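You operate a simulated robot arm through the tools that you are given. There is no shell and no other tool. Be economical: measure what you need, move in short steps, check, and stop when the job is done.

Carry out the task below with a simulated robot arm. There is one attempt and no reset: what you move stays moved.

## Task
Flow-test the grade 5 filter from the To do tray and sort it by the meter's rule.
Fine: watch for the Done lamp; Ready tray or Reject bin; air off before the hood opens; leave the hood open.
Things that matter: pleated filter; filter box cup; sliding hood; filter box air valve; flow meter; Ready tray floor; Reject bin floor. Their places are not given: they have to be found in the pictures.

The check looks at the end state, three seconds after you hand in, the way a careful person would. Anything else that was tipped, shoved, dropped, spilled or broken makes it a failure.

## Robot
A 6-joint arm with a two-finger parallel gripper, fixed in place. Base frame: the origin is at the foot of the arm, x ahead of it, y to its left, z up; the work surface is at about z = 0.804. Lengths are in m, angles in rad, forces in N, time in s.
With the tool pointing down near the work surface it reaches from about 0.24 to 0.64 m from the base axis. Its first joint turns from -1.152 to 1.152 rad. Payload 2.7 kg.
The TCP is the grasp point between the finger pads, 0.023 m short of the fingertips. In the tool frame z runs along the fingers and y along their closing line. Largest opening 0.094 m; finger width 0.038, thickness 0.01; the body of the gripper, 0.054 by 0.096 m, starts 0.039 m behind the TCP.
Orientation is that of the tool frame in the base frame, as a unit quaternion [x, y, z, w]. With the fingers straight down and closing along the base's y, the tool's x points along the base's -x, its y along +y and its z along -z.

## Interface
- The arm moves only by the tool step_arm. Its argument "targets" is a list of rows, each a list of 7 numbers: the shift along the base's x, y, z in m, then the turn, a rotation vector about the base's x, y, z in rad, then the gripper command, from -1 (fully open) to 1 (shut), values between in proportion. In form: [[x, y, z, wx, wy, wz, claw], ...]. A call has 1 to 10 rows; each row is the pose to reach, as a shift and turn from the pose commanded when the call began. Each row takes 0.2 s and may step no farther than 0.05 m and 0.15 rad from the row before; otherwise, or with a gripper value out of range, the whole call is refused. Where a pose cannot be reached the arm comes as near as it can. A force on the tool above 40 N (or 10 N above the force at the start of the call, whichever is more), or a blocked arm, ends the call early, and 0.2 s more pass. Each finger travels about 0.045 m/s and halts on what it meets, pressing with about 41 N; the grip force reading is that of the motor and also rises with nothing between the fingers. The clock runs only during rows and for 0.2 s after the last one: add rows that repeat a pose to give the fingers time. The reply holds the time, the measured pose of the TCP, the force on the tool along the base axes, the opening and the grip force, in the units named above and with some noise.
- Cameras (640 x 400 px; columns grow to the right, rows downward): "scene" is fixed at [0.0567, -0.4255, 1.4047]; the picture's right is [0.80, -0.60, 0.00], its down [-0.33, -0.45, -0.83] and it looks along [0.50, 0.67, -0.56] (base axes); focal length 370 px, centre (320, 200). "wrist" rides on the gripper at [-0.039, 0, -0.044] in the tool frame; the picture's right is [0.00, -1.00, 0.00], its down [0.97, 0.00, -0.24] and it looks along [0.24, 0.00, 0.97] (tool axes); focal length 218 px, centre (320, 200).
- snapshot(camera): a new picture of that camera. No time passes.
- locate(camera, pixels): there is no depth. For up to 12 entries [column, row, z] of the newest picture of that camera ("zoom" is the newest enlarged one), the place [x, y] in the base frame at which the ray of that pixel passes the height z, good to about 0.002 m, but the place of the scene camera against the robot may be out by one fixed shift of up to 0.018 m in any direction. No time passes.
- zoom(camera, box): a new picture of the part [left, top, right, bottom] of that camera's present view, enlarged. No time passes.
- job_done(): hands the job in; it is judged then, once.

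Work in short steps. Measure before you move; look again where a grasp or a placing could have gone wrong, and mend it. You have 80 turns and 34 pictures in all, those below and enlarged ones among them. Open the gripper and draw the arm clear of the work before you hand the job in, unless the task says otherwise; then end with one line.

The tools are called after "Emit:" by a JSON object that holds its "fn" and its "kwargs". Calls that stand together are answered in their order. step_arm: Moves the arm, as the interface text tells. Its arguments: {"type":"object","properties":{"targets":{"type":"array","items":{"type":"array","items":{"type":"number"}}}},"required":["targets"]} The other tools are called the same way: snapshot (camera) takes a picture; locate (camera, pixels) gives the place at which the rays of pixels pass given heights; zoom (camera, box) takes an enlarged picture of a part of a camera's view; job_done () hands the job in.

At the start:

```text
t: 0.0
eef_pos: [0.4539, 0.0009, 1.0961]
tcp_rot: [-0.001, 1.0, 0.0, 0.0]
force: [0.2, 0.1, 0.7]
finger_gap: 0.0942
gripper_force: 0.1
```

scene: 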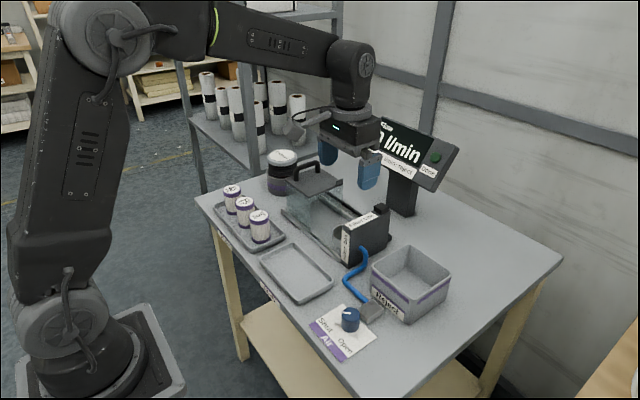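
wrist: 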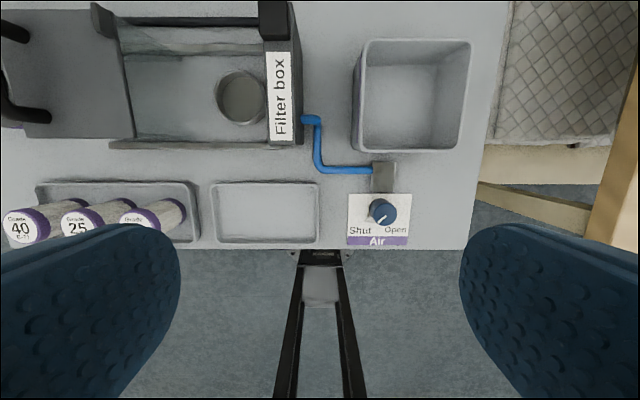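

The wrist picture shows three filters (40, 25, and one unclear at ~(140,215)), the filter box and the air knob. I enlarge the filters, the box and the meter.

Emit:
{"fn": "zoom", "kwargs": {"camera": "scene", "box": [200, 140, 360, 260]}}

Emit:
{"fn": "zoom", "kwargs": {"camera": "scene", "box": [340, 100, 480, 220]}}

Emit:
{"fn": "zoom", "kwargs": {"camera": "scene", "box": [290, 190, 470, 370]}}

```text
3.33 times, centred on (280, 200) of scene
```

zoom: 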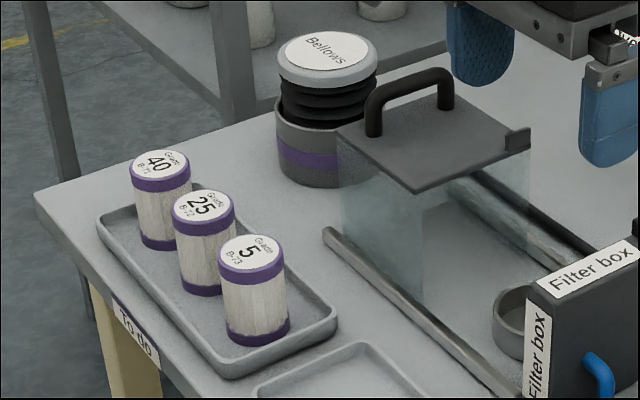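

```text
3.33 times, centred on (410, 160) of scene
```

zoom: 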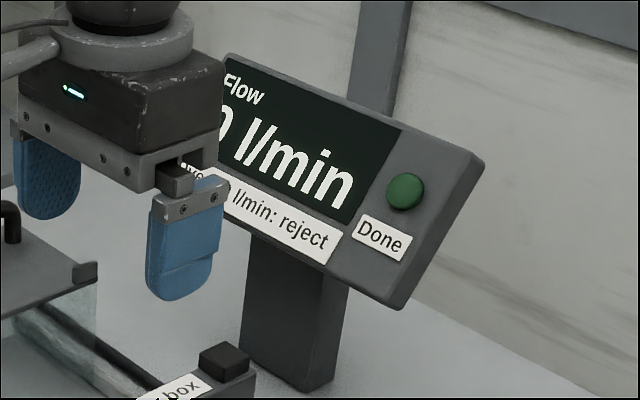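

```text
2.22 times, centred on (380, 280) of scene
```

zoom: 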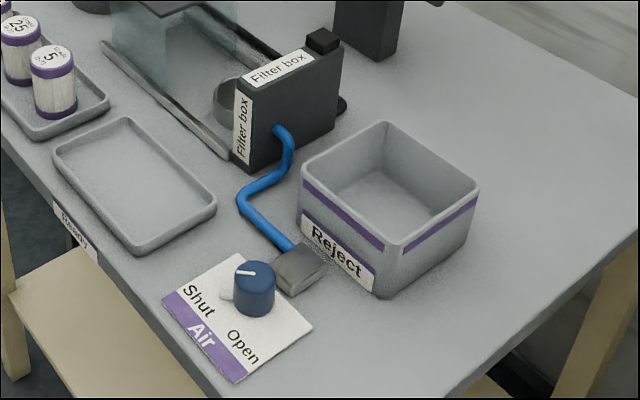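

The grade 5 filter is the rightmost in To do (wrist ~(140,215)). I locate the main items from the wrist view at several heights.

Emit:
{"fn": "locate", "kwargs": {"camera": "wrist", "pixels": [[137, 224, 0.87], [185, 212, 0.81], [240, 98, 0.81], [263, 98, 0.83], [383, 212, 0.83], [383, 212, 0.81], [265, 212, 0.81], [412, 100, 0.81], [280, 72, 0.89], [116, 80, 0.89], [30, 116, 0.93], [10, 35, 0.93]]}}

Emit:
{"fn": "locate", "kwargs": {"camera": "scene", "pixels": [[260, 214, 0.87], [261, 238, 0.81], [338, 240, 0.81], [349, 314, 0.84], [351, 330, 0.81], [297, 275, 0.81], [408, 285, 0.81], [298, 170, 0.93], [336, 185, 0.93], [315, 167, 0.95]]}}

```text
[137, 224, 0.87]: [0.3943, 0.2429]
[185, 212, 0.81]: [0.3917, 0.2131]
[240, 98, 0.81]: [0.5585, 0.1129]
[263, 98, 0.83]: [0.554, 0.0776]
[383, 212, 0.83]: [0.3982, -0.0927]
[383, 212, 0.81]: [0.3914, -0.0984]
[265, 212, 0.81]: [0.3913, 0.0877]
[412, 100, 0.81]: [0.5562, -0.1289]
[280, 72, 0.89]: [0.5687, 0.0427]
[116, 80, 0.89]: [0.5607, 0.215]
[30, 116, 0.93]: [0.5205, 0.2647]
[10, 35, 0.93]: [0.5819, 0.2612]
```

```text
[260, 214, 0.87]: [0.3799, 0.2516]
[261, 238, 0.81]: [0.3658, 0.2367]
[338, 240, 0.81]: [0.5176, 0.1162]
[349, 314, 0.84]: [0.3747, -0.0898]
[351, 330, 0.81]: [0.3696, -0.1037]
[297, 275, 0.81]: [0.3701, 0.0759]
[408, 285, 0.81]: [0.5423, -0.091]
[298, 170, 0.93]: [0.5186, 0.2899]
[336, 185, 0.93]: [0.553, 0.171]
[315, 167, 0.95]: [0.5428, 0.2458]
```

I move above the grade 5 filter, still high, for a closer look.

Emit:
{"fn": "step_arm", "kwargs": {"targets": [[-0.01, 0.047, 0, 0, 0, 0, -1], [-0.02, 0.094, 0, 0, 0, 0, -1], [-0.03, 0.141, 0, 0, 0, 0, -1], [-0.04, 0.188, 0, 0, 0, 0, -1], [-0.06, 0.231, -0.02, 0, 0, 0, -1], [-0.06, 0.231, -0.02, 0, 0, 0, -1]]}}

Emit:
{"fn": "snapshot", "kwargs": {"camera": "wrist"}}

Emit:
{"fn": "snapshot", "kwargs": {"camera": "scene"}}

```text
refused: row 5 steps farther than a row can; nothing moved
```

```text
28 pictures are left
```

wrist: 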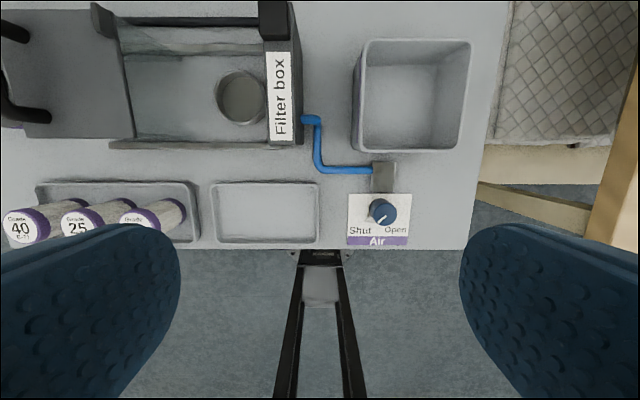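

```text
27 pictures are left
```

scene: 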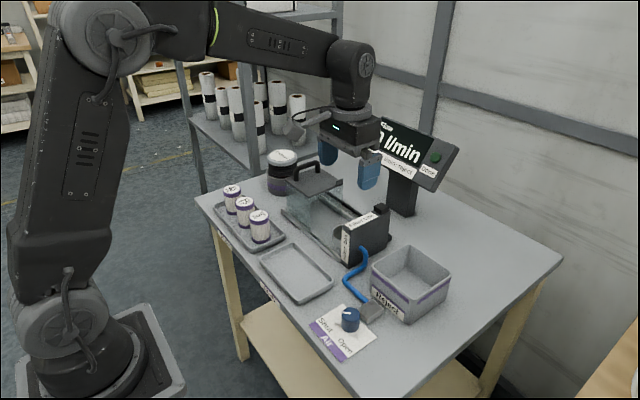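

One row was too long; I repeat it with smaller steps.

Emit:
{"fn": "step_arm", "kwargs": {"targets": [[-0.01, 0.045, 0, 0, 0, 0, -1], [-0.02, 0.09, 0, 0, 0, 0, -1], [-0.03, 0.135, 0, 0, 0, 0, -1], [-0.04, 0.18, -0.005, 0, 0, 0, -1], [-0.05, 0.21, -0.02, 0, 0, 0, -1], [-0.06, 0.231, -0.02, 0, 0, 0, -1], [-0.06, 0.231, -0.02, 0, 0, 0, -1]]}}

Emit:
{"fn": "snapshot", "kwargs": {"camera": "wrist"}}

Emit:
{"fn": "snapshot", "kwargs": {"camera": "scene"}}

```text
t: 1.6
eef_pos: [0.3927, 0.231, 1.0746]
tcp_rot: [-0.001, 1.0, 0.0, -0.001]
force: [0.1, -0.3, 0.2]
finger_gap: 0.094
gripper_force: 0.1
```

```text
26 pictures are left
```

wrist: 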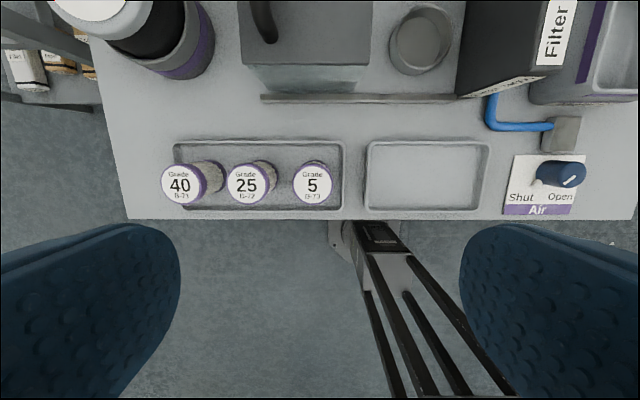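

```text
25 pictures are left
```

scene: 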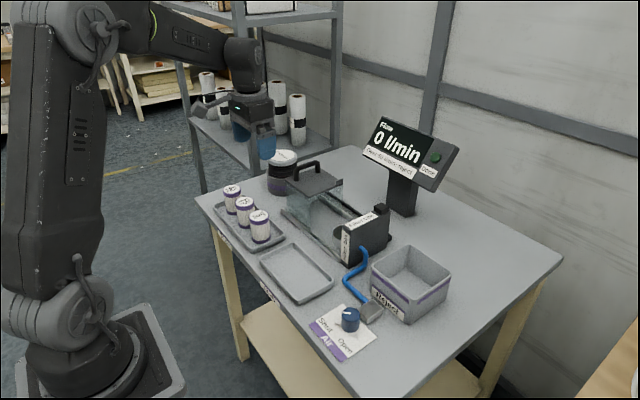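

The meter is readable at about (405,150) and the scene is clear; I enlarge the meter and the box, and locate items from the wrist view.

Emit:
{"fn": "zoom", "kwargs": {"camera": "scene", "box": [350, 105, 470, 195]}}

Emit:
{"fn": "zoom", "kwargs": {"camera": "scene", "box": [260, 140, 400, 270]}}

Emit:
{"fn": "locate", "kwargs": {"camera": "wrist", "pixels": [[313, 184, 0.87], [313, 184, 0.88], [246, 184, 0.87], [180, 184, 0.87], [313, 163, 0.81], [292, 184, 0.87], [334, 184, 0.87], [421, 40, 0.83], [388, 40, 0.83], [454, 40, 0.83], [564, 173, 0.84], [428, 174, 0.81]]}}

Emit:
{"fn": "locate", "kwargs": {"camera": "scene", "pixels": [[260, 214, 0.87], [260, 214, 0.88], [244, 200, 0.87], [231, 189, 0.87], [262, 243, 0.81], [250, 214, 0.87], [269, 214, 0.87]]}}

```text
4.44 times, centred on (410, 150) of scene
```

zoom: 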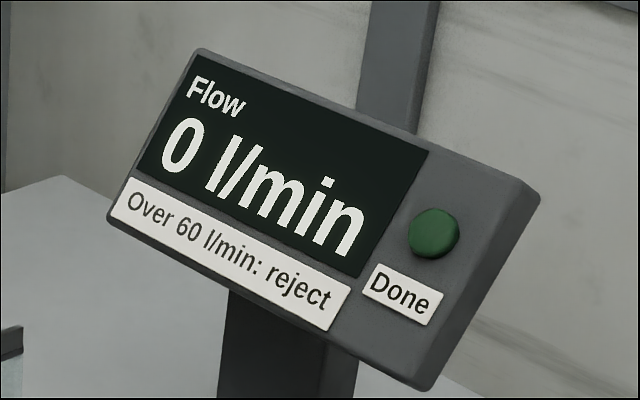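

```text
3.08 times, centred on (330, 205) of scene
```

zoom: 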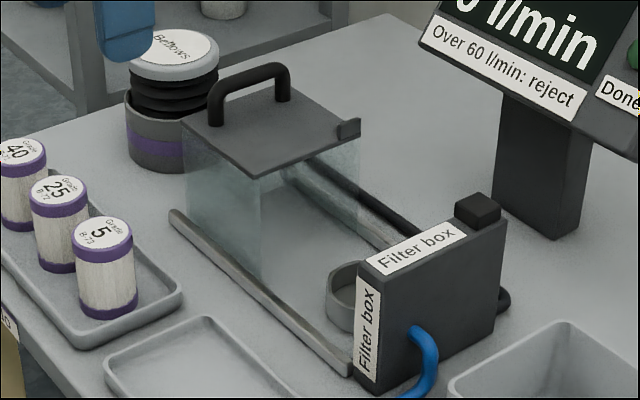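

```text
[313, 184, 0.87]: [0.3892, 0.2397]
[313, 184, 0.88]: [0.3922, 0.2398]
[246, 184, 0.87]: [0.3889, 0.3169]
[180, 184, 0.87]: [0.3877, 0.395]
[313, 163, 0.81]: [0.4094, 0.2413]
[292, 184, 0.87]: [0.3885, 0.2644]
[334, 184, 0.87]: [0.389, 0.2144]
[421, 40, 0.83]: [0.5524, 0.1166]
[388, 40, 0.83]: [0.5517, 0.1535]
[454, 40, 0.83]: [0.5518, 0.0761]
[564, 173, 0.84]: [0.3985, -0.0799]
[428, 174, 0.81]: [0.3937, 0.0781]
```

```text
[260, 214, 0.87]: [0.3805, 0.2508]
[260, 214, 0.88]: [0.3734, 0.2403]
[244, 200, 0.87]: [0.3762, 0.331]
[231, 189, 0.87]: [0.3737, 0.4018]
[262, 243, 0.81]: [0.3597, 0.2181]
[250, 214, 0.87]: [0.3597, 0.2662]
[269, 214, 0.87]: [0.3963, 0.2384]
```

Rule: over 60 l/min means reject. The filter is at about (0.391, 0.240), diameter ~0.048, top ~0.873; the cup stands next to the box wall, so I turn the gripper 90° to close along x.

Emit:
{"fn": "step_arm", "kwargs": {"targets": [[0, 0.002, 0, 0, 0, 0.15, -1], [0, 0.004, 0, 0, 0, 0.3, -1], [0, 0.006, 0, 0, 0, 0.45, -1], [0, 0.008, 0, 0, 0, 0.6, -1], [0, 0.009, 0, 0, 0, 0.75, -1], [0, 0.009, 0, 0, 0, 0.9, -1], [0, 0.009, 0, 0, 0, 1.05, -1], [0, 0.009, 0, 0, 0, 1.2, -1], [0, 0.009, 0, 0, 0, 1.35, -1], [0, 0.009, 0, 0, 0, 1.5, -1]]}}

Emit:
{"fn": "step_arm", "kwargs": {"targets": [[0, 0, -0.04, 0, 0, 0.0708, -0.6], [0, 0, -0.08, 0, 0, 0.0708, -0.6], [0, 0, -0.12, 0, 0, 0.0708, -0.6], [0, 0, -0.12, 0, 0, 0.0708, -0.6]]}}

Emit:
{"fn": "snapshot", "kwargs": {"camera": "wrist"}}

```text
t: 3.8
eef_pos: [0.3938, 0.2407, 1.0776]
tcp_rot: [-0.683, 0.73, -0.001, 0.0]
force: [-0.5, -1.0, 0.4]
finger_gap: 0.0943
gripper_force: 0.2
```

```text
t: 4.8
eef_pos: [0.3932, 0.2393, 0.9588]
tcp_rot: [0.708, -0.706, 0.0, 0.0]
force: [-0.1, 1.1, 0.0]
finger_gap: 0.075
gripper_force: 0.0
```

```text
22 pictures are left
```

wrist: 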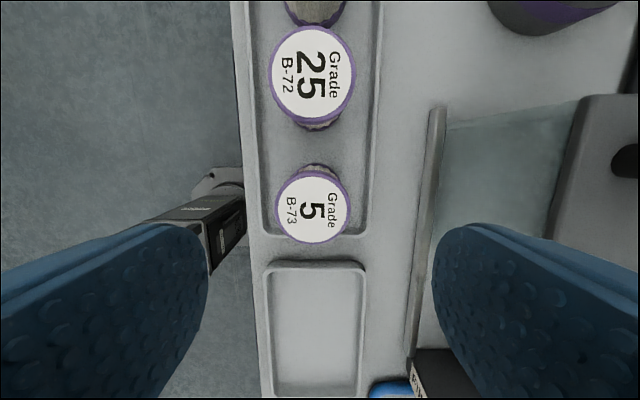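

Filter 5's label sits at (312,209) between the fingers; I locate its centre.

Emit:
{"fn": "locate", "kwargs": {"camera": "wrist", "pixels": [[312, 209, 0.87], [312, 209, 0.875], [276, 209, 0.873], [349, 209, 0.873], [312, 77, 0.873]]}}

```text
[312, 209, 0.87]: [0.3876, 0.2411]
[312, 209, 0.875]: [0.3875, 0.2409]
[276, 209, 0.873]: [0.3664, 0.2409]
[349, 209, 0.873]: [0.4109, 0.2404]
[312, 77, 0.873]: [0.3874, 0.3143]
```

Centre is (0.388, 0.241); I shift −5 mm in x and descend to z≈0.86, then close.

Emit:
{"fn": "step_arm", "kwargs": {"targets": [[-0.005, 0.001, -0.03, 0, 0, 0, -0.6], [-0.005, 0.001, -0.06, 0, 0, 0, -0.6], [-0.005, 0.001, -0.08, 0, 0, 0, -0.6], [-0.005, 0.001, -0.097, 0, 0, 0, -0.6], [-0.005, 0.001, -0.097, 0, 0, 0, -0.6]]}}

Emit:
{"fn": "step_arm", "kwargs": {"targets": [[0, 0, 0, 0, 0, 0, 0.1], [0, 0, 0, 0, 0, 0, 0.2], [0, 0, 0, 0, 0, 0, 0.2], [0, 0, 0, 0, 0, 0, 0.2], [0, 0, 0, 0, 0, 0, 0.2]]}}

```text
t: 6.0
eef_pos: [0.3883, 0.2404, 0.86]
tcp_rot: [0.708, -0.706, 0.0, 0.0]
force: [0.5, 0.4, 0.2]
finger_gap: 0.0756
gripper_force: 0.0
```

```text
t: 7.2
eef_pos: [0.3881, 0.2406, 0.8611]
tcp_rot: [0.707, -0.707, -0.001, 0.0]
force: [0.5, -0.5, 0.3]
finger_gap: 0.047
gripper_force: 40.9
```

Gripped at 0.047 m. I lift and carry toward the cup, staying left of the open hood's path (x≈0.39 first, then out in x at y≈0.13).

Emit:
{"fn": "step_arm", "kwargs": {"targets": [[0, 0, 0.04, 0, 0, 0, 0.2], [0, 0, 0.08, 0, 0, 0, 0.2], [0, 0, 0.12, 0, 0, 0, 0.2], [0, -0.04, 0.14, 0, 0, 0, 0.2], [0.02, -0.08, 0.14, 0, 0, 0, 0.2], [0.05, -0.11, 0.14, 0, 0, 0, 0.2], [0.09, -0.125, 0.14, 0, 0, 0, 0.2], [0.125, -0.125, 0.14, 0, 0, 0, 0.2], [0.155, -0.125, 0.14, 0, 0, 0, 0.2], [0.155, -0.125, 0.14, 0, 0, 0, 0.2]]}}

Emit:
{"fn": "snapshot", "kwargs": {"camera": "wrist"}}

Emit:
{"fn": "snapshot", "kwargs": {"camera": "scene"}}

```text
t: 9.4
eef_pos: [0.543, 0.1154, 0.9994]
tcp_rot: [0.708, -0.707, -0.001, 0.001]
force: [0.3, 0.2, -1.1]
finger_gap: 0.047
gripper_force: 40.9
```

```text
21 pictures are left
```

wrist: 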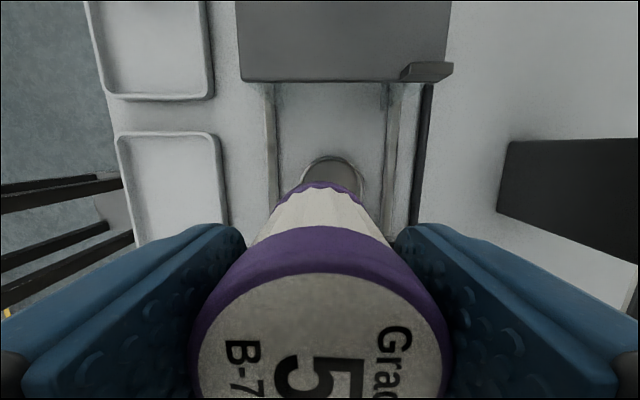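

```text
20 pictures are left
```

scene: 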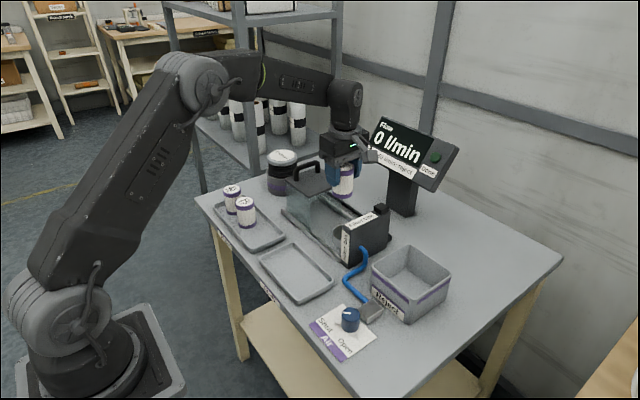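

The cup's far rim shows around (300–366, 160–190) below the filter. I locate its edges at rim height and at the table.

Emit:
{"fn": "locate", "kwargs": {"camera": "wrist", "pixels": [[300, 182, 0.83], [366, 182, 0.83], [332, 156, 0.83], [332, 156, 0.84], [300, 182, 0.84], [366, 182, 0.84], [240, 82, 0.9], [446, 82, 0.9]]}}

Emit:
{"fn": "zoom", "kwargs": {"camera": "scene", "box": [280, 160, 400, 270]}}

```text
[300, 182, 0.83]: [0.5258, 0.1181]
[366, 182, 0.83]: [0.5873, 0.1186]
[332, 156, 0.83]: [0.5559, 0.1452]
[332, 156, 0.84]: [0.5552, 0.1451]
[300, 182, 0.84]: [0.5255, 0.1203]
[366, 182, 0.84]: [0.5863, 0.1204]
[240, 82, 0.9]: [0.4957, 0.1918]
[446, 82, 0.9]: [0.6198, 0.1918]
```

```text
3.64 times, centred on (340, 215) of scene
```

zoom: 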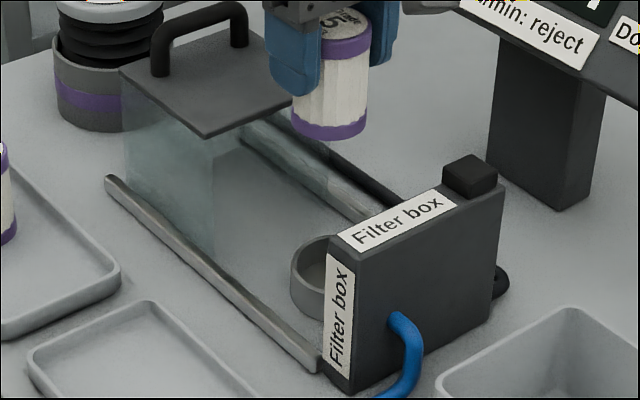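

I shift the arm −y by 0.06 (raised 0.02) so the whole cup shows clear above the filter in the wrist view.

Emit:
{"fn": "step_arm", "kwargs": {"targets": [[0.006, 0, 0.02, 0, 0, 0, 0.2], [0.012, -0.04, 0.03, 0, 0, 0, 0.2], [0.012, -0.07, 0.03, 0, 0, 0, 0.2], [0.012, -0.07, 0.03, 0, 0, 0, 0.2]]}}

Emit:
{"fn": "zoom", "kwargs": {"camera": "wrist", "box": [220, 20, 460, 170]}}

```text
t: 10.4
eef_pos: [0.5565, 0.0476, 1.0287]
tcp_rot: [0.709, -0.706, 0.0, 0.001]
force: [-0.1, -0.5, -0.4]
finger_gap: 0.047
gripper_force: 41.3
```

```text
2.67 times, centred on (340, 95) of wrist
```

zoom: 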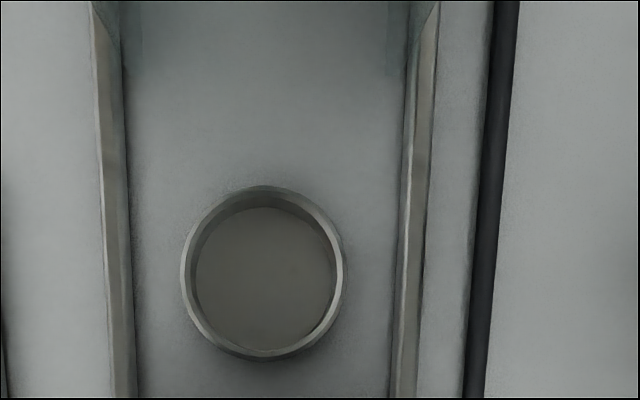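

Cup rim ellipse is centred at zoom (263,273), spanning 181–345 by 185–361.

Emit:
{"fn": "locate", "kwargs": {"camera": "zoom", "pixels": [[263, 273, 0.83], [263, 273, 0.84], [263, 273, 0.85], [181, 273, 0.84], [345, 273, 0.84], [263, 185, 0.84], [263, 361, 0.84], [188, 273, 0.84], [337, 273, 0.84], [265, 280, 0.81], [110, 273, 0.81], [405, 273, 0.81]]}}

```text
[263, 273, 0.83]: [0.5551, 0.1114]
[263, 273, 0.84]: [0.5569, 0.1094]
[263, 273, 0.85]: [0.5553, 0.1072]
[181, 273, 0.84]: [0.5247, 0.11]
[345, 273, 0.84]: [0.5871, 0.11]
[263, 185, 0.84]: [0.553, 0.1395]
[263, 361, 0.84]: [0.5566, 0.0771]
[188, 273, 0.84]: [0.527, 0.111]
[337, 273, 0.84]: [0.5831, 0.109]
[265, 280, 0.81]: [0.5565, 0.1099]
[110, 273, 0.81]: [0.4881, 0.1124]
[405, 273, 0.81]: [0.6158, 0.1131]
```

The cup centre is about (0.5555, 0.111), inner radius ~0.028, giving ~4 mm slack. I align and descend to just above the rim.

Emit:
{"fn": "step_arm", "kwargs": {"targets": [[-0.001, 0.03, 0, 0, 0, 0, 0.2], [-0.001, 0.063, 0, 0, 0, 0, 0.2], [-0.001, 0.063, -0.04, 0, 0, 0, 0.2], [-0.001, 0.063, -0.08, 0, 0, 0, 0.2], [-0.001, 0.063, -0.12, 0, 0, 0, 0.2], [-0.001, 0.063, -0.135, 0, 0, 0, 0.2], [-0.001, 0.063, -0.135, 0, 0, 0, 0.2]]}}

Emit:
{"fn": "zoom", "kwargs": {"camera": "scene", "box": [280, 160, 400, 270]}}

Emit:
{"fn": "snapshot", "kwargs": {"camera": "wrist"}}

```text
t: 12.0
eef_pos: [0.5553, 0.1087, 0.8945]
tcp_rot: [0.708, -0.707, 0.001, 0.0]
force: [0.2, -0.7, -1.9]
finger_gap: 0.047
gripper_force: 40.6
```

```text
3.64 times, centred on (340, 215) of scene
```

zoom: 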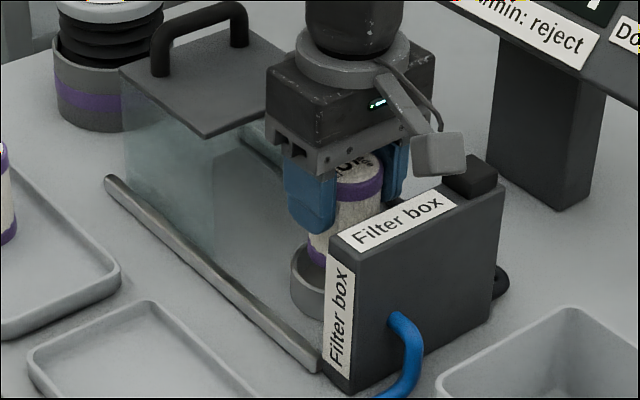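

```text
16 pictures are left
```

wrist: 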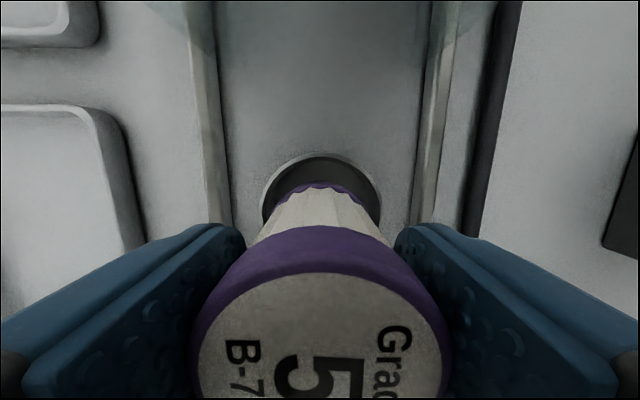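

The rim is visible around the filter bottom at (320,185) and alignment looks good. But a grey attachment on the tool's −y side hangs near the box button; I locate its lower edge and the button's top.

Emit:
{"fn": "locate", "kwargs": {"camera": "zoom", "pixels": [[320, 180, 0.9]]}}

Emit:
{"fn": "locate", "kwargs": {"camera": "scene", "pixels": [[373, 208, 0.93], [373, 208, 0.95], [373, 208, 0.97], [373, 208, 0.99], [381, 206, 0.89], [381, 206, 0.91], [358, 217, 0.88], [358, 217, 0.89], [345, 231, 0.89], [389, 217, 0.89]]}}

```text
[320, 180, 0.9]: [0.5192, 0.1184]
```

```text
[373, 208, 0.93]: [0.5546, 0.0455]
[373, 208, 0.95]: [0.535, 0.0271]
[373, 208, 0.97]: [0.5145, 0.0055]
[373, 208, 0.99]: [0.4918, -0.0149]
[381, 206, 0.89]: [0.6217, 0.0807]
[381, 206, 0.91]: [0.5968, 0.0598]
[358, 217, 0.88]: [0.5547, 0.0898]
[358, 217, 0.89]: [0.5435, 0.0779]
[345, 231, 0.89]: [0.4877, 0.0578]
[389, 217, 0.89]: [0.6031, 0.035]
```

The attachment bottom appears near z≈0.94 over the box; I check the box's top height from its near vertical edge.

Emit:
{"fn": "locate", "kwargs": {"camera": "scene", "pixels": [[346, 266, 0.804], [341.5, 225.4, 0.87], [341.5, 225.4, 0.88], [341.5, 225.4, 0.89], [341.5, 225.4, 0.9], [353, 233, 0.87], [353, 233, 0.88], [353, 233, 0.89], [353, 233, 0.9], [378, 202, 0.9], [378, 202, 0.91], [378, 202, 0.92]]}}

```text
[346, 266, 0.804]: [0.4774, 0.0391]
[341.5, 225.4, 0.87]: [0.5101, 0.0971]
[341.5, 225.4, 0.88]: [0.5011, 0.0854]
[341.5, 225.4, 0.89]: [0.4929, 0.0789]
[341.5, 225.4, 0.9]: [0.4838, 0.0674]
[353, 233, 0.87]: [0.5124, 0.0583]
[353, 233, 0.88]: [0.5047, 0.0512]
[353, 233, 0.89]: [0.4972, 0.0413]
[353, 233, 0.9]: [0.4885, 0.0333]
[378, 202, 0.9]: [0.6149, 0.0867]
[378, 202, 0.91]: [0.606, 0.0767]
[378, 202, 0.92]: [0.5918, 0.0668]
```

Directly above the box the attachment has only ~35 mm clearance, so I descend only 24 mm: the filter bottom will then be within the cup but the attachment stays clear. Then I check.

Emit:
{"fn": "step_arm", "kwargs": {"targets": [[0, 0.001, -0.008, 0, 0, 0, 0.2], [0, 0.001, -0.016, 0, 0, 0, 0.2], [0, 0.001, -0.024, 0, 0, 0, 0.2], [0, 0.001, -0.024, 0, 0, 0, 0.2]]}}

Emit:
{"fn": "zoom", "kwargs": {"camera": "scene", "box": [310, 180, 400, 250]}}

```text
t: 13.0
eef_pos: [0.5549, 0.1108, 0.8712]
tcp_rot: [0.708, -0.707, 0.0, 0.0]
force: [-0.2, -0.6, -1.0]
finger_gap: 0.0468
gripper_force: 40.8
```

```text
5.71 times, centred on (355, 215) of scene
```

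zoom: 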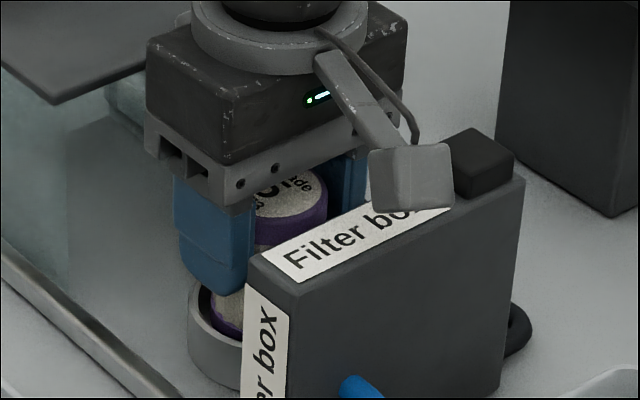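

The filter's lower end is inside the cup and the attachment has ~8 mm left. I release here and rise.

Emit:
{"fn": "step_arm", "kwargs": {"targets": [[0, 0, 0, 0, 0, 0, -0.2], [0, 0, 0, 0, 0, 0, -0.4], [0, 0, 0, 0, 0, 0, -0.4], [0, 0, 0.04, 0, 0, 0, -0.4], [0, 0, 0.08, 0, 0, 0, -0.4], [0, 0, 0.12, 0, 0, 0, -0.4], [0, 0, 0.14, 0, 0, 0, -0.4]]}}

Emit:
{"fn": "snapshot", "kwargs": {"camera": "wrist"}}

```text
t: 14.6
eef_pos: [0.5553, 0.1079, 1.0104]
tcp_rot: [0.708, -0.706, -0.001, 0.002]
force: [-0.1, -0.5, 0.6]
finger_gap: 0.0661
gripper_force: 0.1
```

```text
14 pictures are left
```

wrist: 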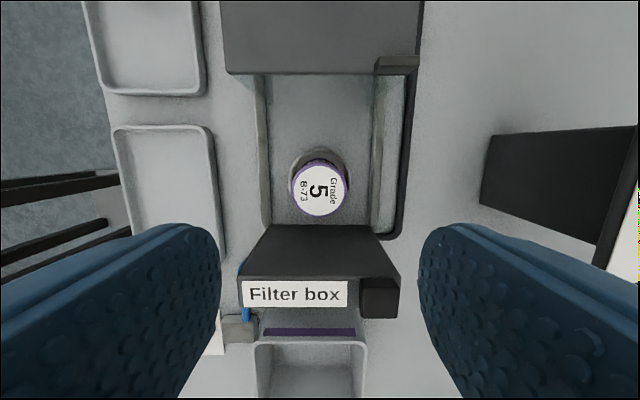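

The filter stands upright in the cup (321,188). Now I turn the gripper back to close along y and move above the hood handle.

Emit:
{"fn": "step_arm", "kwargs": {"targets": [[0, 0.01, 0.01, 0, 0, -0.15, -0.4], [0, 0.03, 0.02, 0, 0, -0.3, -0.4], [0, 0.05, 0.03, 0, 0, -0.45, -0.4], [0, 0.07, 0.03, 0, 0, -0.6, -0.4], [0, 0.09, 0.03, 0, 0, -0.75, -0.4], [0, 0.11, 0.03, 0, 0, -0.9, -0.4], [0, 0.12, 0.03, 0, 0, -1.05, -0.4], [0, 0.13, 0.03, 0, 0, -1.2, -0.4], [0, 0.14, 0.03, 0, 0, -1.35, -0.4], [0, 0.145, 0.03, 0, 0, -1.5, -0.4]]}}

Emit:
{"fn": "step_arm", "kwargs": {"targets": [[0, 0, 0, 0, 0, -0.0708, -0.4], [0, 0, 0, 0, 0, -0.0708, -0.4]]}}

Emit:
{"fn": "snapshot", "kwargs": {"camera": "wrist"}}

```text
t: 16.8
eef_pos: [0.5549, 0.255, 1.0415]
tcp_rot: [-0.035, 0.999, 0.0, 0.0]
force: [0.4, -0.8, -0.2]
finger_gap: 0.066
gripper_force: 0.0
```

```text
t: 17.4
eef_pos: [0.5544, 0.256, 1.0411]
tcp_rot: [0.001, 1.0, 0.001, 0.0]
force: [-0.1, -0.1, -0.1]
finger_gap: 0.0657
gripper_force: 0.2
```

```text
13 pictures are left
```

wrist: 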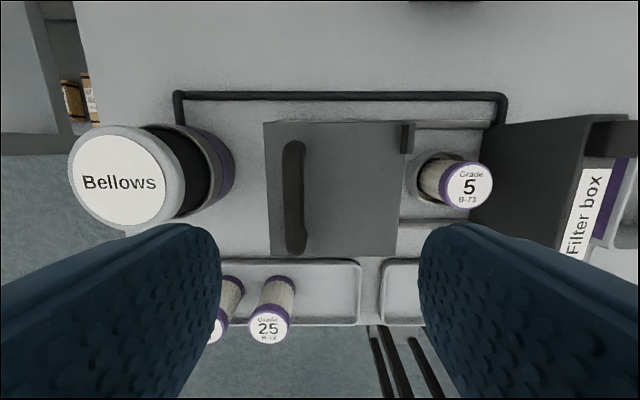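

The handle bar is at column 294, rows 142–255. I locate it at several heights in both views.

Emit:
{"fn": "locate", "kwargs": {"camera": "wrist", "pixels": [[294, 198, 0.92], [294, 198, 0.93], [294, 198, 0.94], [294, 148, 0.93], [294, 250, 0.93], [400, 190, 0.9], [270, 190, 0.9], [408, 150, 0.9], [408, 124, 0.9]]}}

Emit:
{"fn": "locate", "kwargs": {"camera": "scene", "pixels": [[307.3, 165, 0.92], [307.3, 165, 0.93], [307.3, 165, 0.94], [307.3, 165, 0.95]]}}

```text
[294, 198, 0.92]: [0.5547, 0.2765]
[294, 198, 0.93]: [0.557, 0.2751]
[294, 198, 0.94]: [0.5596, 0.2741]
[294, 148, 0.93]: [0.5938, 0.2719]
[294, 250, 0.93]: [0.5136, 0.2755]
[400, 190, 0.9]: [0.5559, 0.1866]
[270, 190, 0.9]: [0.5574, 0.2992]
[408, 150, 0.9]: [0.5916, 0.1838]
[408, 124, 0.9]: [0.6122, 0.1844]
```

```text
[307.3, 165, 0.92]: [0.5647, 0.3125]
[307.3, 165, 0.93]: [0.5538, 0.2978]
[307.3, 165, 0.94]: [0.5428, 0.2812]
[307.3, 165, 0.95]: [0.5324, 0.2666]
```

Handle bar is at (0.556, 0.275), top near z≈0.937. I align and descend to TCP z≈0.93, then close.

Emit:
{"fn": "step_arm", "kwargs": {"targets": [[0.001, 0.019, -0.02, 0, 0, 0, -0.4], [0.001, 0.019, -0.06, 0, 0, 0, -0.4], [0.001, 0.019, -0.09, 0, 0, 0, -0.4], [0.001, 0.019, -0.109, 0, 0, 0, -0.4], [0.001, 0.019, -0.109, 0, 0, 0, -0.4]]}}

Emit:
{"fn": "step_arm", "kwargs": {"targets": [[0, 0, 0, 0, 0, 0, 0.2], [0, 0, 0, 0, 0, 0, 0.8], [0, 0, 0, 0, 0, 0, 0.8], [0, 0, 0, 0, 0, 0, 0.8], [0, 0, 0, 0, 0, 0, 0.8]]}}

Emit:
{"fn": "zoom", "kwargs": {"camera": "scene", "box": [260, 120, 400, 250]}}

```text
t: 18.6
eef_pos: [0.5568, 0.2754, 0.935]
tcp_rot: [-0.001, 1.0, 0.002, 0.002]
force: [-10.6, -0.9, 30.4]
finger_gap: 0.066
gripper_force: 0.7
```

```text
t: 19.8
eef_pos: [0.5584, 0.2748, 0.9349]
tcp_rot: [-0.001, 1.0, 0.002, 0.005]
force: [6.5, -9.6, 28.3]
finger_gap: 0.0162
gripper_force: 7.7
```

```text
3.08 times, centred on (330, 185) of scene
```

zoom: 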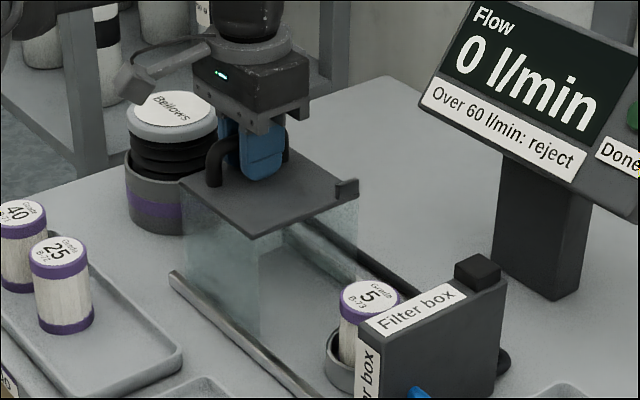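

The tips press on the plate (28 N), so I raise 7 mm with the bar gripped, then start sliding the hood toward −y.

Emit:
{"fn": "step_arm", "kwargs": {"targets": [[0, 0, 0.002, 0, 0, 0, 0.95], [0, 0, 0.004, 0, 0, 0, 0.95], [0, 0, 0.004, 0, 0, 0, 0.95]]}}

Emit:
{"fn": "step_arm", "kwargs": {"targets": [[0, -0.01, 0, 0, 0, 0, 0.95], [0, -0.025, 0, 0, 0, 0, 0.95], [0, -0.04, 0, 0, 0, 0, 0.95], [0, -0.055, 0, 0, 0, 0, 0.95], [0, -0.07, 0, 0, 0, 0, 0.95], [0, -0.08, 0, 0, 0, 0, 0.95], [0, -0.09, 0, 0, 0, 0, 0.95]]}}

```text
t: 20.6
eef_pos: [0.5565, 0.2743, 0.9356]
tcp_rot: [-0.001, 1.0, 0.001, 0.003]
force: [22.2, 0.2, 3.7]
finger_gap: 0.0137
gripper_force: 45.0
```

```text
t: 22.2
eef_pos: [0.5571, 0.1851, 0.936]
tcp_rot: [-0.001, 1.0, 0.0, 0.001]
force: [15.8, 1.4, -2.8]
finger_gap: 0.014
gripper_force: 45.0
```

The hood follows (y 0.274 → 0.185) with little force. I continue in small steps until it stops.

Emit:
{"fn": "step_arm", "kwargs": {"targets": [[0, -0.005, 0, 0, 0, 0, 0.95], [0, -0.01, 0, 0, 0, 0, 0.95], [0, -0.015, 0, 0, 0, 0, 0.95], [0, -0.02, 0, 0, 0, 0, 0.95], [0, -0.025, 0, 0, 0, 0, 0.95], [0, -0.03, 0, 0, 0, 0, 0.95], [0, -0.035, 0, 0, 0, 0, 0.95], [0, -0.04, 0, 0, 0, 0, 0.95]]}}

Emit:
{"fn": "zoom", "kwargs": {"camera": "scene", "box": [260, 120, 400, 250]}}

```text
t: 24.0
eef_pos: [0.5559, 0.1454, 0.9345]
tcp_rot: [-0.001, 1.0, 0.001, 0.002]
force: [30.0, -1.5, -20.1]
finger_gap: 0.0134
gripper_force: 45.5
```

```text
3.08 times, centred on (330, 185) of scene
```

zoom: 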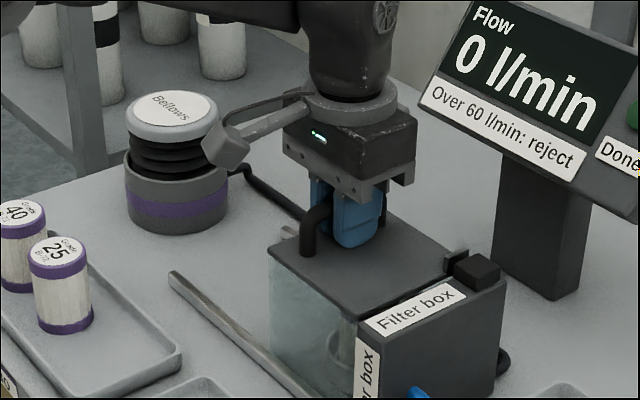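

The plate is almost at the box; I push on in 4 mm steps until a y force appears.

Emit:
{"fn": "step_arm", "kwargs": {"targets": [[0, -0.004, 0, 0, 0, 0, 0.95], [0, -0.008, 0, 0, 0, 0, 0.95], [0, -0.012, 0, 0, 0, 0, 0.95], [0, -0.016, 0, 0, 0, 0, 0.95]]}}

```text
t: 24.9
eef_pos: [0.5557, 0.1389, 0.9356]
tcp_rot: [-0.001, 1.0, 0.005, 0.005]
force: [8.3, 6.0, -5.7]
finger_gap: 0.0138
gripper_force: 44.6
stopped in row 4: the force on the tool passed its limit (the readings are from after the stop); the commanded pose is now the measured one
```

It hit its stop at y≈0.139. I release the handle, rise straight up and look.

Emit:
{"fn": "step_arm", "kwargs": {"targets": [[0, 0, 0, 0, 0, 0, 0.4], [0, 0, 0, 0, 0, 0, -0.1], [0, 0, 0, 0, 0, 0, -0.1], [0, 0, 0.03, 0, 0, 0, -0.1], [0, 0, 0.06, 0, 0, 0, -0.1], [0, 0, 0.1, 0, 0, 0, -0.1], [-0.02, -0.04, 0.11, 0, 0, 0, -0.1], [-0.04, -0.08, 0.11, 0, 0, 0, -0.1], [-0.06, -0.12, 0.11, 0, 0, 0, -0.1], [-0.085, -0.16, 0.11, 0, 0, 0, -0.1]]}}

Emit:
{"fn": "step_arm", "kwargs": {"targets": [[-0.03, -0.03, 0, 0, 0, 0, -0.1], [-0.06, -0.06, 0, 0, 0, 0, -0.1], [-0.06, -0.06, 0, 0, 0, 0, -0.1]]}}

Emit:
{"fn": "snapshot", "kwargs": {"camera": "wrist"}}

Emit:
{"fn": "snapshot", "kwargs": {"camera": "scene"}}

```text
t: 27.1
eef_pos: [0.4717, -0.0191, 1.0461]
tcp_rot: [-0.002, 1.0, 0.006, 0.005]
force: [-0.5, 0.2, 0.5]
finger_gap: 0.0516
gripper_force: 0.1
```

```text
t: 27.9
eef_pos: [0.4091, -0.0821, 1.0476]
tcp_rot: [-0.003, 1.0, 0.005, 0.003]
force: [0.4, 0.4, 0.5]
finger_gap: 0.0516
gripper_force: 0.1
```

```text
10 pictures are left
```

wrist: 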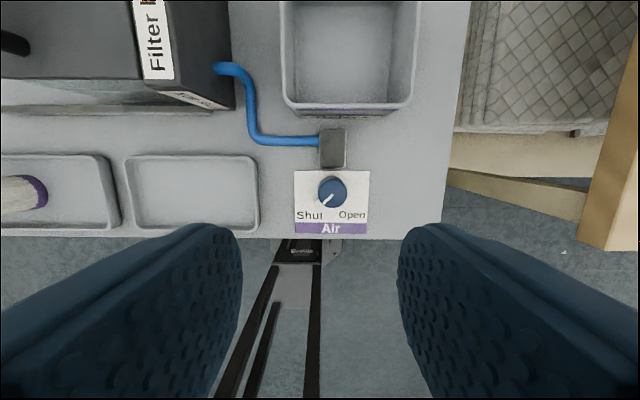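

```text
9 pictures are left
```

scene: 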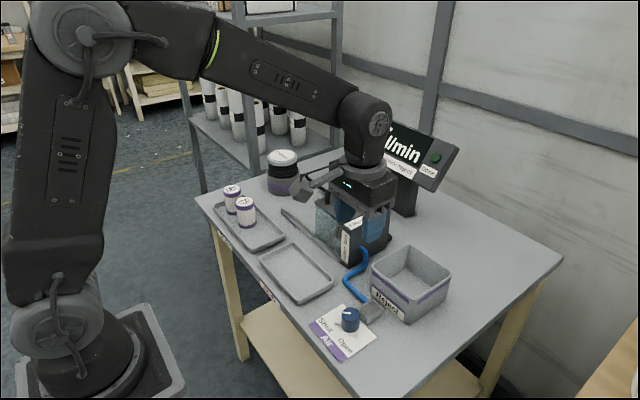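

The knob is at (331,190), its white line pointing lower-left to "Shut"; "Open" is 90° counter-clockwise seen from above in the image via the bottom. I enlarge it and locate.

Emit:
{"fn": "zoom", "kwargs": {"camera": "wrist", "box": [280, 120, 400, 240]}}

Emit:
{"fn": "locate", "kwargs": {"camera": "wrist", "pixels": [[332, 190, 0.84], [318, 190, 0.84], [347, 190, 0.84], [332, 175, 0.84], [332, 148, 0.83], [332, 168, 0.82], [346, 108, 0.87], [346, 108, 0.86], [285, 105, 0.87]]}}

Emit:
{"fn": "locate", "kwargs": {"camera": "scene", "pixels": [[350, 313, 0.83], [350, 313, 0.84], [350, 313, 0.85], [350, 332, 0.806]]}}

```text
3.33 times, centred on (340, 180) of wrist
```

zoom: 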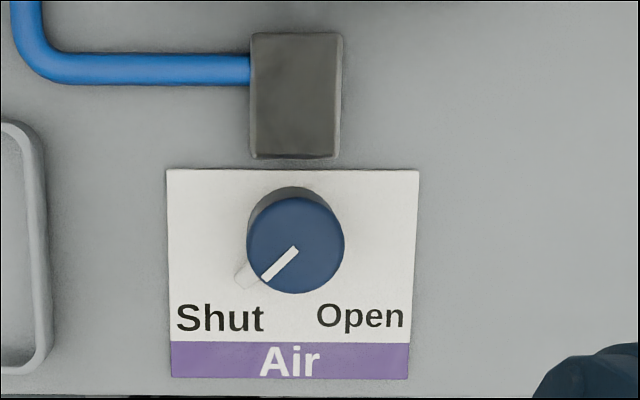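

```text
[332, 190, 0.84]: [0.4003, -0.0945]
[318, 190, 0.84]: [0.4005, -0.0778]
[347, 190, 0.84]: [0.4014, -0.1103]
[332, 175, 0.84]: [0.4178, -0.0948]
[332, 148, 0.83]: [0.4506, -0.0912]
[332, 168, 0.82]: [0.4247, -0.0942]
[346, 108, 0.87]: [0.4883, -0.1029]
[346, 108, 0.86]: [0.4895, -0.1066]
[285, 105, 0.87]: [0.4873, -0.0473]
```

```text
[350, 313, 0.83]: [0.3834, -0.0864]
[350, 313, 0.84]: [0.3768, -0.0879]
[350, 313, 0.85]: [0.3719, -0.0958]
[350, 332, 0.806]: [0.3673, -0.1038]
```

Knob centre ≈ (0.397, −0.093), top ≈0.835. I descend with fingers along y (gap 0.052), tips stopping at ~0.822, and close on it.

Emit:
{"fn": "step_arm", "kwargs": {"targets": [[-0.012, -0.011, -0.04, 0, 0, 0, -0.1], [-0.012, -0.011, -0.09, 0, 0, 0, -0.1], [-0.012, -0.011, -0.13, 0, 0, 0, -0.1], [-0.012, -0.011, -0.17, 0, 0, 0, -0.1], [-0.012, -0.011, -0.19, 0, 0, 0, -0.1], [-0.012, -0.011, -0.204, 0, 0, 0, -0.1], [-0.012, -0.011, -0.204, 0, 0, 0, -0.1]]}}

Emit:
{"fn": "step_arm", "kwargs": {"targets": [[0, 0, 0, 0, 0, 0, 0.2], [0, 0, 0, 0, 0, 0, 0.5], [0, 0, 0, 0, 0, 0, 0.6], [0, 0, 0, 0, 0, 0, 0.6]]}}

```text
t: 29.4
eef_pos: [0.3994, -0.0927, 0.8411]
tcp_rot: [-0.003, 1.0, 0.005, 0.003]
force: [-0.1, -0.2, 0.1]
finger_gap: 0.0516
gripper_force: 0.0
```

```text
t: 30.4
eef_pos: [0.3991, -0.0951, 0.8417]
tcp_rot: [-0.002, 1.0, 0.004, 0.005]
force: [0.7, -37.9, -9.8]
finger_gap: 0.0349
gripper_force: 45.0
```

Gripped at 0.035 m but with −38 N in y: the knob is a few mm more to −y. I relieve by shifting −y 3 mm.

Emit:
{"fn": "step_arm", "kwargs": {"targets": [[0, -0.0015, 0, 0, 0, 0, 0.6], [0, -0.003, 0, 0, 0, 0, 0.6], [0, -0.003, 0, 0, 0, 0, 0.6]]}}

```text
t: 31.2
eef_pos: [0.3998, -0.0949, 0.8418]
tcp_rot: [-0.001, 1.0, 0.006, 0.003]
force: [4.9, -21.2, -19.7]
finger_gap: 0.035
gripper_force: 44.8
```

Force halved; another 3 mm, then begin turning +z.

Emit:
{"fn": "step_arm", "kwargs": {"targets": [[0, -0.0015, 0, 0, 0, 0, 0.6], [0, -0.003, 0, 0, 0, 0, 0.6], [0, -0.003, 0, 0, 0, 0.1, 0.6], [0, -0.003, 0, 0, 0, 0.2, 0.6], [0, -0.003, 0, 0, 0, 0.3, 0.6]]}}

```text
t: 32.2
eef_pos: [0.4004, -0.0952, 0.8418]
tcp_rot: [-0.084, 0.996, 0.006, 0.003]
force: [4.6, 4.3, -2.5]
finger_gap: 0.0351
gripper_force: 45.3
stopped in row 4: the force on the tool passed its limit (the readings are from after the stop); the commanded pose is now the measured one
```

It turned ~0.17 rad before tripping the limit; the force is now small. I continue in smaller steps.

Emit:
{"fn": "step_arm", "kwargs": {"targets": [[0, 0, 0, 0, 0, 0.06, 0.6], [0, 0, 0, 0, 0, 0.12, 0.6], [0, 0, 0, 0, 0, 0.18, 0.6], [0, 0, 0, 0, 0, 0.24, 0.6]]}}

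Emit:
{"fn": "zoom", "kwargs": {"camera": "wrist", "box": [200, 100, 440, 400]}}

```text
t: 33.2
eef_pos: [0.3982, -0.093, 0.8411]
tcp_rot: [-0.202, 0.979, 0.008, 0.003]
force: [7.5, 23.8, -4.6]
finger_gap: 0.0352
gripper_force: 44.8
```

```text
1.33 times, centred on (320, 250) of wrist
```

zoom: 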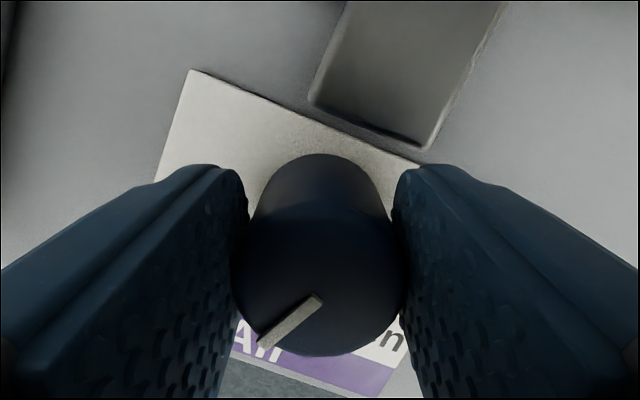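

The pointer moves with the gripper while the card appears rotated, so it is turning the right way. I continue, shifting +y 2 mm to relieve the force.

Emit:
{"fn": "step_arm", "kwargs": {"targets": [[0, 0.002, 0, 0, 0, 0, 0.6], [0, 0.002, 0, 0, 0, 0.07, 0.6], [0, 0.002, 0, 0, 0, 0.14, 0.6], [0, 0.002, 0, 0, 0, 0.21, 0.6], [0, 0.002, 0, 0, 0, 0.28, 0.6], [0, 0.002, 0, 0, 0, 0.35, 0.6]]}}

```text
t: 34.6
eef_pos: [0.3988, -0.0929, 0.842]
tcp_rot: [-0.37, 0.929, 0.007, 0.0]
force: [-7.2, 19.4, 8.1]
finger_gap: 0.0349
gripper_force: 45.0
```

Turned about 0.76 rad in all with modest force. I continue toward 1.5 rad.

Emit:
{"fn": "step_arm", "kwargs": {"targets": [[-0.001, 0.002, 0, 0, 0, 0.07, 0.6], [-0.001, 0.002, 0, 0, 0, 0.14, 0.6], [-0.001, 0.002, 0, 0, 0, 0.21, 0.6], [-0.001, 0.002, 0, 0, 0, 0.28, 0.6], [-0.001, 0.002, 0, 0, 0, 0.35, 0.6], [-0.001, 0.002, 0, 0, 0, 0.42, 0.6], [-0.001, 0.002, 0, 0, 0, 0.49, 0.6]]}}

```text
t: 36.2
eef_pos: [0.3967, -0.0906, 0.8421]
tcp_rot: [-0.583, 0.812, 0.009, -0.001]
force: [-16.2, 5.3, 7.0]
finger_gap: 0.0349
gripper_force: 44.7
```

At 1.245 rad now; I go on to ~1.6 rad or its stop.

Emit:
{"fn": "step_arm", "kwargs": {"targets": [[-0.002, 0, 0, 0, 0, 0.07, 0.6], [-0.002, 0, 0, 0, 0, 0.14, 0.6], [-0.002, 0, 0, 0, 0, 0.21, 0.6], [-0.002, 0, 0, 0, 0, 0.28, 0.6], [-0.002, 0, 0, 0, 0, 0.34, 0.6]]}}

Emit:
{"fn": "snapshot", "kwargs": {"camera": "scene"}}

```text
t: 37.4
eef_pos: [0.3946, -0.09, 0.8421]
tcp_rot: [0.712, -0.703, -0.009, 0.002]
force: [-10.7, 13.4, 1.7]
finger_gap: 0.0349
gripper_force: 44.7
```

```text
6 pictures are left
```

scene: 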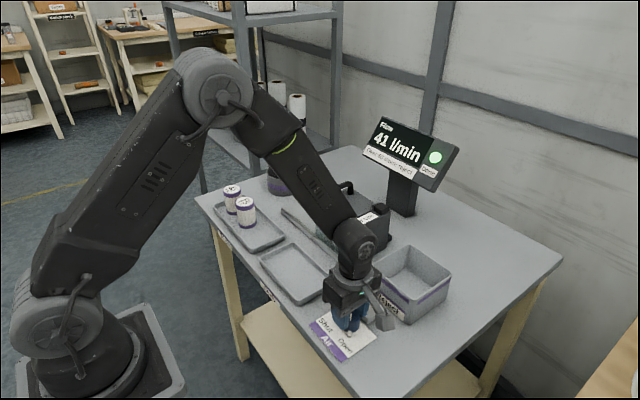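

The lamp is lit and the meter reads about 41 l/min; I enlarge to be sure.

Emit:
{"fn": "zoom", "kwargs": {"camera": "scene", "box": [350, 105, 470, 195]}}

```text
4.44 times, centred on (410, 150) of scene
```

zoom: 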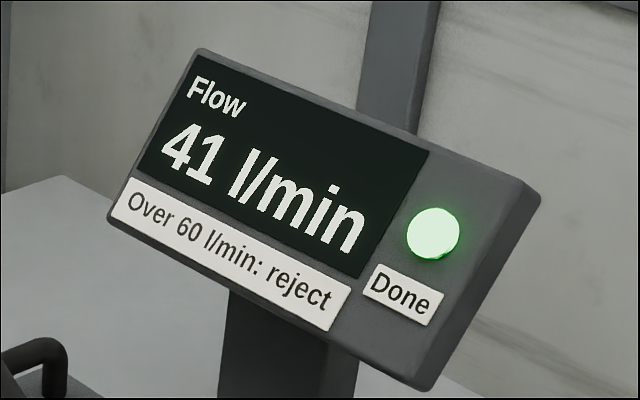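

41 l/min with Done lit: it goes to Ready. Now I turn the valve back to Shut.

Emit:
{"fn": "step_arm", "kwargs": {"targets": [[0, 0, 0, 0, 0, -0.08, 0.6], [0, 0, 0, 0, 0, -0.16, 0.6], [0, 0, 0, 0, 0, -0.24, 0.6], [0.001, 0, 0, 0, 0, -0.32, 0.6], [0.001, 0, 0, 0, 0, -0.4, 0.6], [0.002, 0, 0, 0, 0, -0.48, 0.6], [0.002, 0, 0, 0, 0, -0.56, 0.6], [0.002, 0, 0, 0, 0, -0.64, 0.6], [0.002, 0, 0, 0, 0, -0.72, 0.6], [0.003, 0, 0, 0, 0, -0.8, 0.6]]}}

Emit:
{"fn": "step_arm", "kwargs": {"targets": [[0, 0, 0, 0, 0, -0.08, 0.6], [0, 0, 0, 0, 0, -0.16, 0.6], [0, 0, 0, 0, 0, -0.24, 0.6], [0.001, -0.001, 0, 0, 0, -0.32, 0.6], [0.001, -0.001, 0, 0, 0, -0.4, 0.6], [0.001, -0.002, 0, 0, 0, -0.48, 0.6], [0.001, -0.002, 0, 0, 0, -0.56, 0.6], [0.001, -0.003, 0, 0, 0, -0.64, 0.6], [0.001, -0.003, 0, 0, 0, -0.72, 0.6], [0.001, -0.003, 0, 0, 0, -0.77, 0.6]]}}

```text
t: 39.6
eef_pos: [0.3976, -0.0922, 0.8416]
tcp_rot: [-0.383, 0.924, 0.007, 0.001]
force: [-13.5, -5.7, 1.6]
finger_gap: 0.0346
gripper_force: 44.7
```

```text
t: 41.8
eef_pos: [0.399, -0.0951, 0.8417]
tcp_rot: [-0.007, 1.0, 0.007, 0.004]
force: [-16.1, -24.6, -1.6]
finger_gap: 0.0349
gripper_force: 45.3
```

Back at ~0 rad. I nudge slightly further to the stop, then open and rise.

Emit:
{"fn": "step_arm", "kwargs": {"targets": [[0, -0.001, 0, 0, 0, -0.03, 0.6], [0, -0.001, 0, 0, 0, -0.03, 0.6]]}}

Emit:
{"fn": "step_arm", "kwargs": {"targets": [[0, 0, 0, 0, 0, 0, 0.1], [0, 0, 0, 0, 0, 0, -0.1], [0, 0, 0, 0, 0, 0, -0.1], [0, 0, 0.04, 0, 0, 0, -0.1], [0, 0, 0.09, 0, 0, 0, -0.1], [0, 0, 0.14, 0, 0, 0, -0.1], [0, 0, 0.19, 0, 0, 0, -0.1]]}}

Emit:
{"fn": "snapshot", "kwargs": {"camera": "wrist"}}

```text
t: 42.4
eef_pos: [0.3987, -0.0954, 0.8425]
tcp_rot: [0.007, 1.0, 0.007, 0.003]
force: [-17.5, -21.2, 5.6]
finger_gap: 0.0352
gripper_force: 44.9
```

```text
t: 44.0
eef_pos: [0.4007, -0.0942, 1.0353]
tcp_rot: [0.007, 1.0, 0.007, 0.004]
force: [0.5, -0.2, 0.5]
finger_gap: 0.0518
gripper_force: 0.2
```

```text
4 pictures are left
```

wrist: 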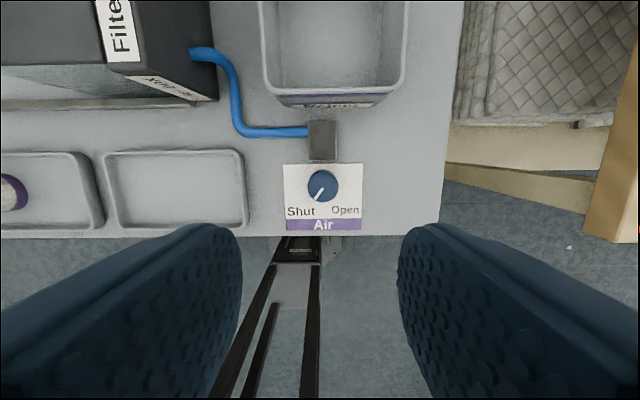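

The pointer looks lower-left but maybe short of the original 45°; I enlarge it to check.

Emit:
{"fn": "zoom", "kwargs": {"camera": "wrist", "box": [280, 150, 370, 235]}}

```text
4.71 times, centred on (325, 192) of wrist
```

zoom: 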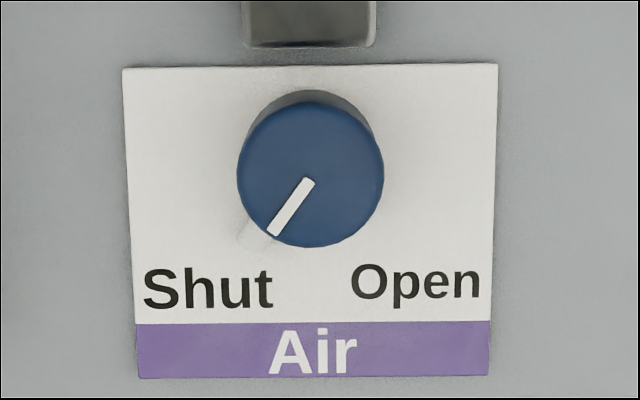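

The line is at 33° versus 45° originally, so ~0.2 rad remains. I regrip and turn further −z.

Emit:
{"fn": "step_arm", "kwargs": {"targets": [[-0.002, -0.001, -0.05, 0, 0, 0.05, -0.1], [-0.002, -0.001, -0.1, 0, 0, 0.1, -0.1], [-0.002, -0.001, -0.14, 0, 0, 0.1, -0.1], [-0.002, -0.001, -0.18, 0, 0, 0.1, -0.1], [-0.002, -0.001, -0.194, 0, 0, 0.1, -0.1], [-0.002, -0.001, -0.194, 0, 0, 0.1, 0.2], [-0.002, -0.001, -0.194, 0, 0, 0.1, 0.6], [-0.002, -0.001, -0.194, 0, 0, 0.1, 0.6], [-0.002, -0.001, -0.194, 0, 0, 0.1, 0.6]]}}

Emit:
{"fn": "step_arm", "kwargs": {"targets": [[0, 0, 0, 0, 0, -0.06, 0.6], [0, 0, 0, 0, 0, -0.12, 0.6], [0, 0, 0, 0, 0, -0.18, 0.6], [0, 0, 0, 0, 0, -0.23, 0.6], [0, 0, 0, 0, 0, -0.28, 0.6], [0, 0, 0, 0, 0, -0.28, 0.6]]}}

```text
t: 46.0
eef_pos: [0.3971, -0.095, 0.8367]
tcp_rot: [-0.044, 0.999, 0.007, 0.002]
force: [1.0, 19.3, -7.4]
finger_gap: 0.0353
gripper_force: 45.2
```

```text
t: 47.4
eef_pos: [0.3971, -0.095, 0.8378]
tcp_rot: [0.097, 0.995, 0.005, 0.003]
force: [-13.9, 24.0, 8.9]
finger_gap: 0.0349
gripper_force: 45.1
```

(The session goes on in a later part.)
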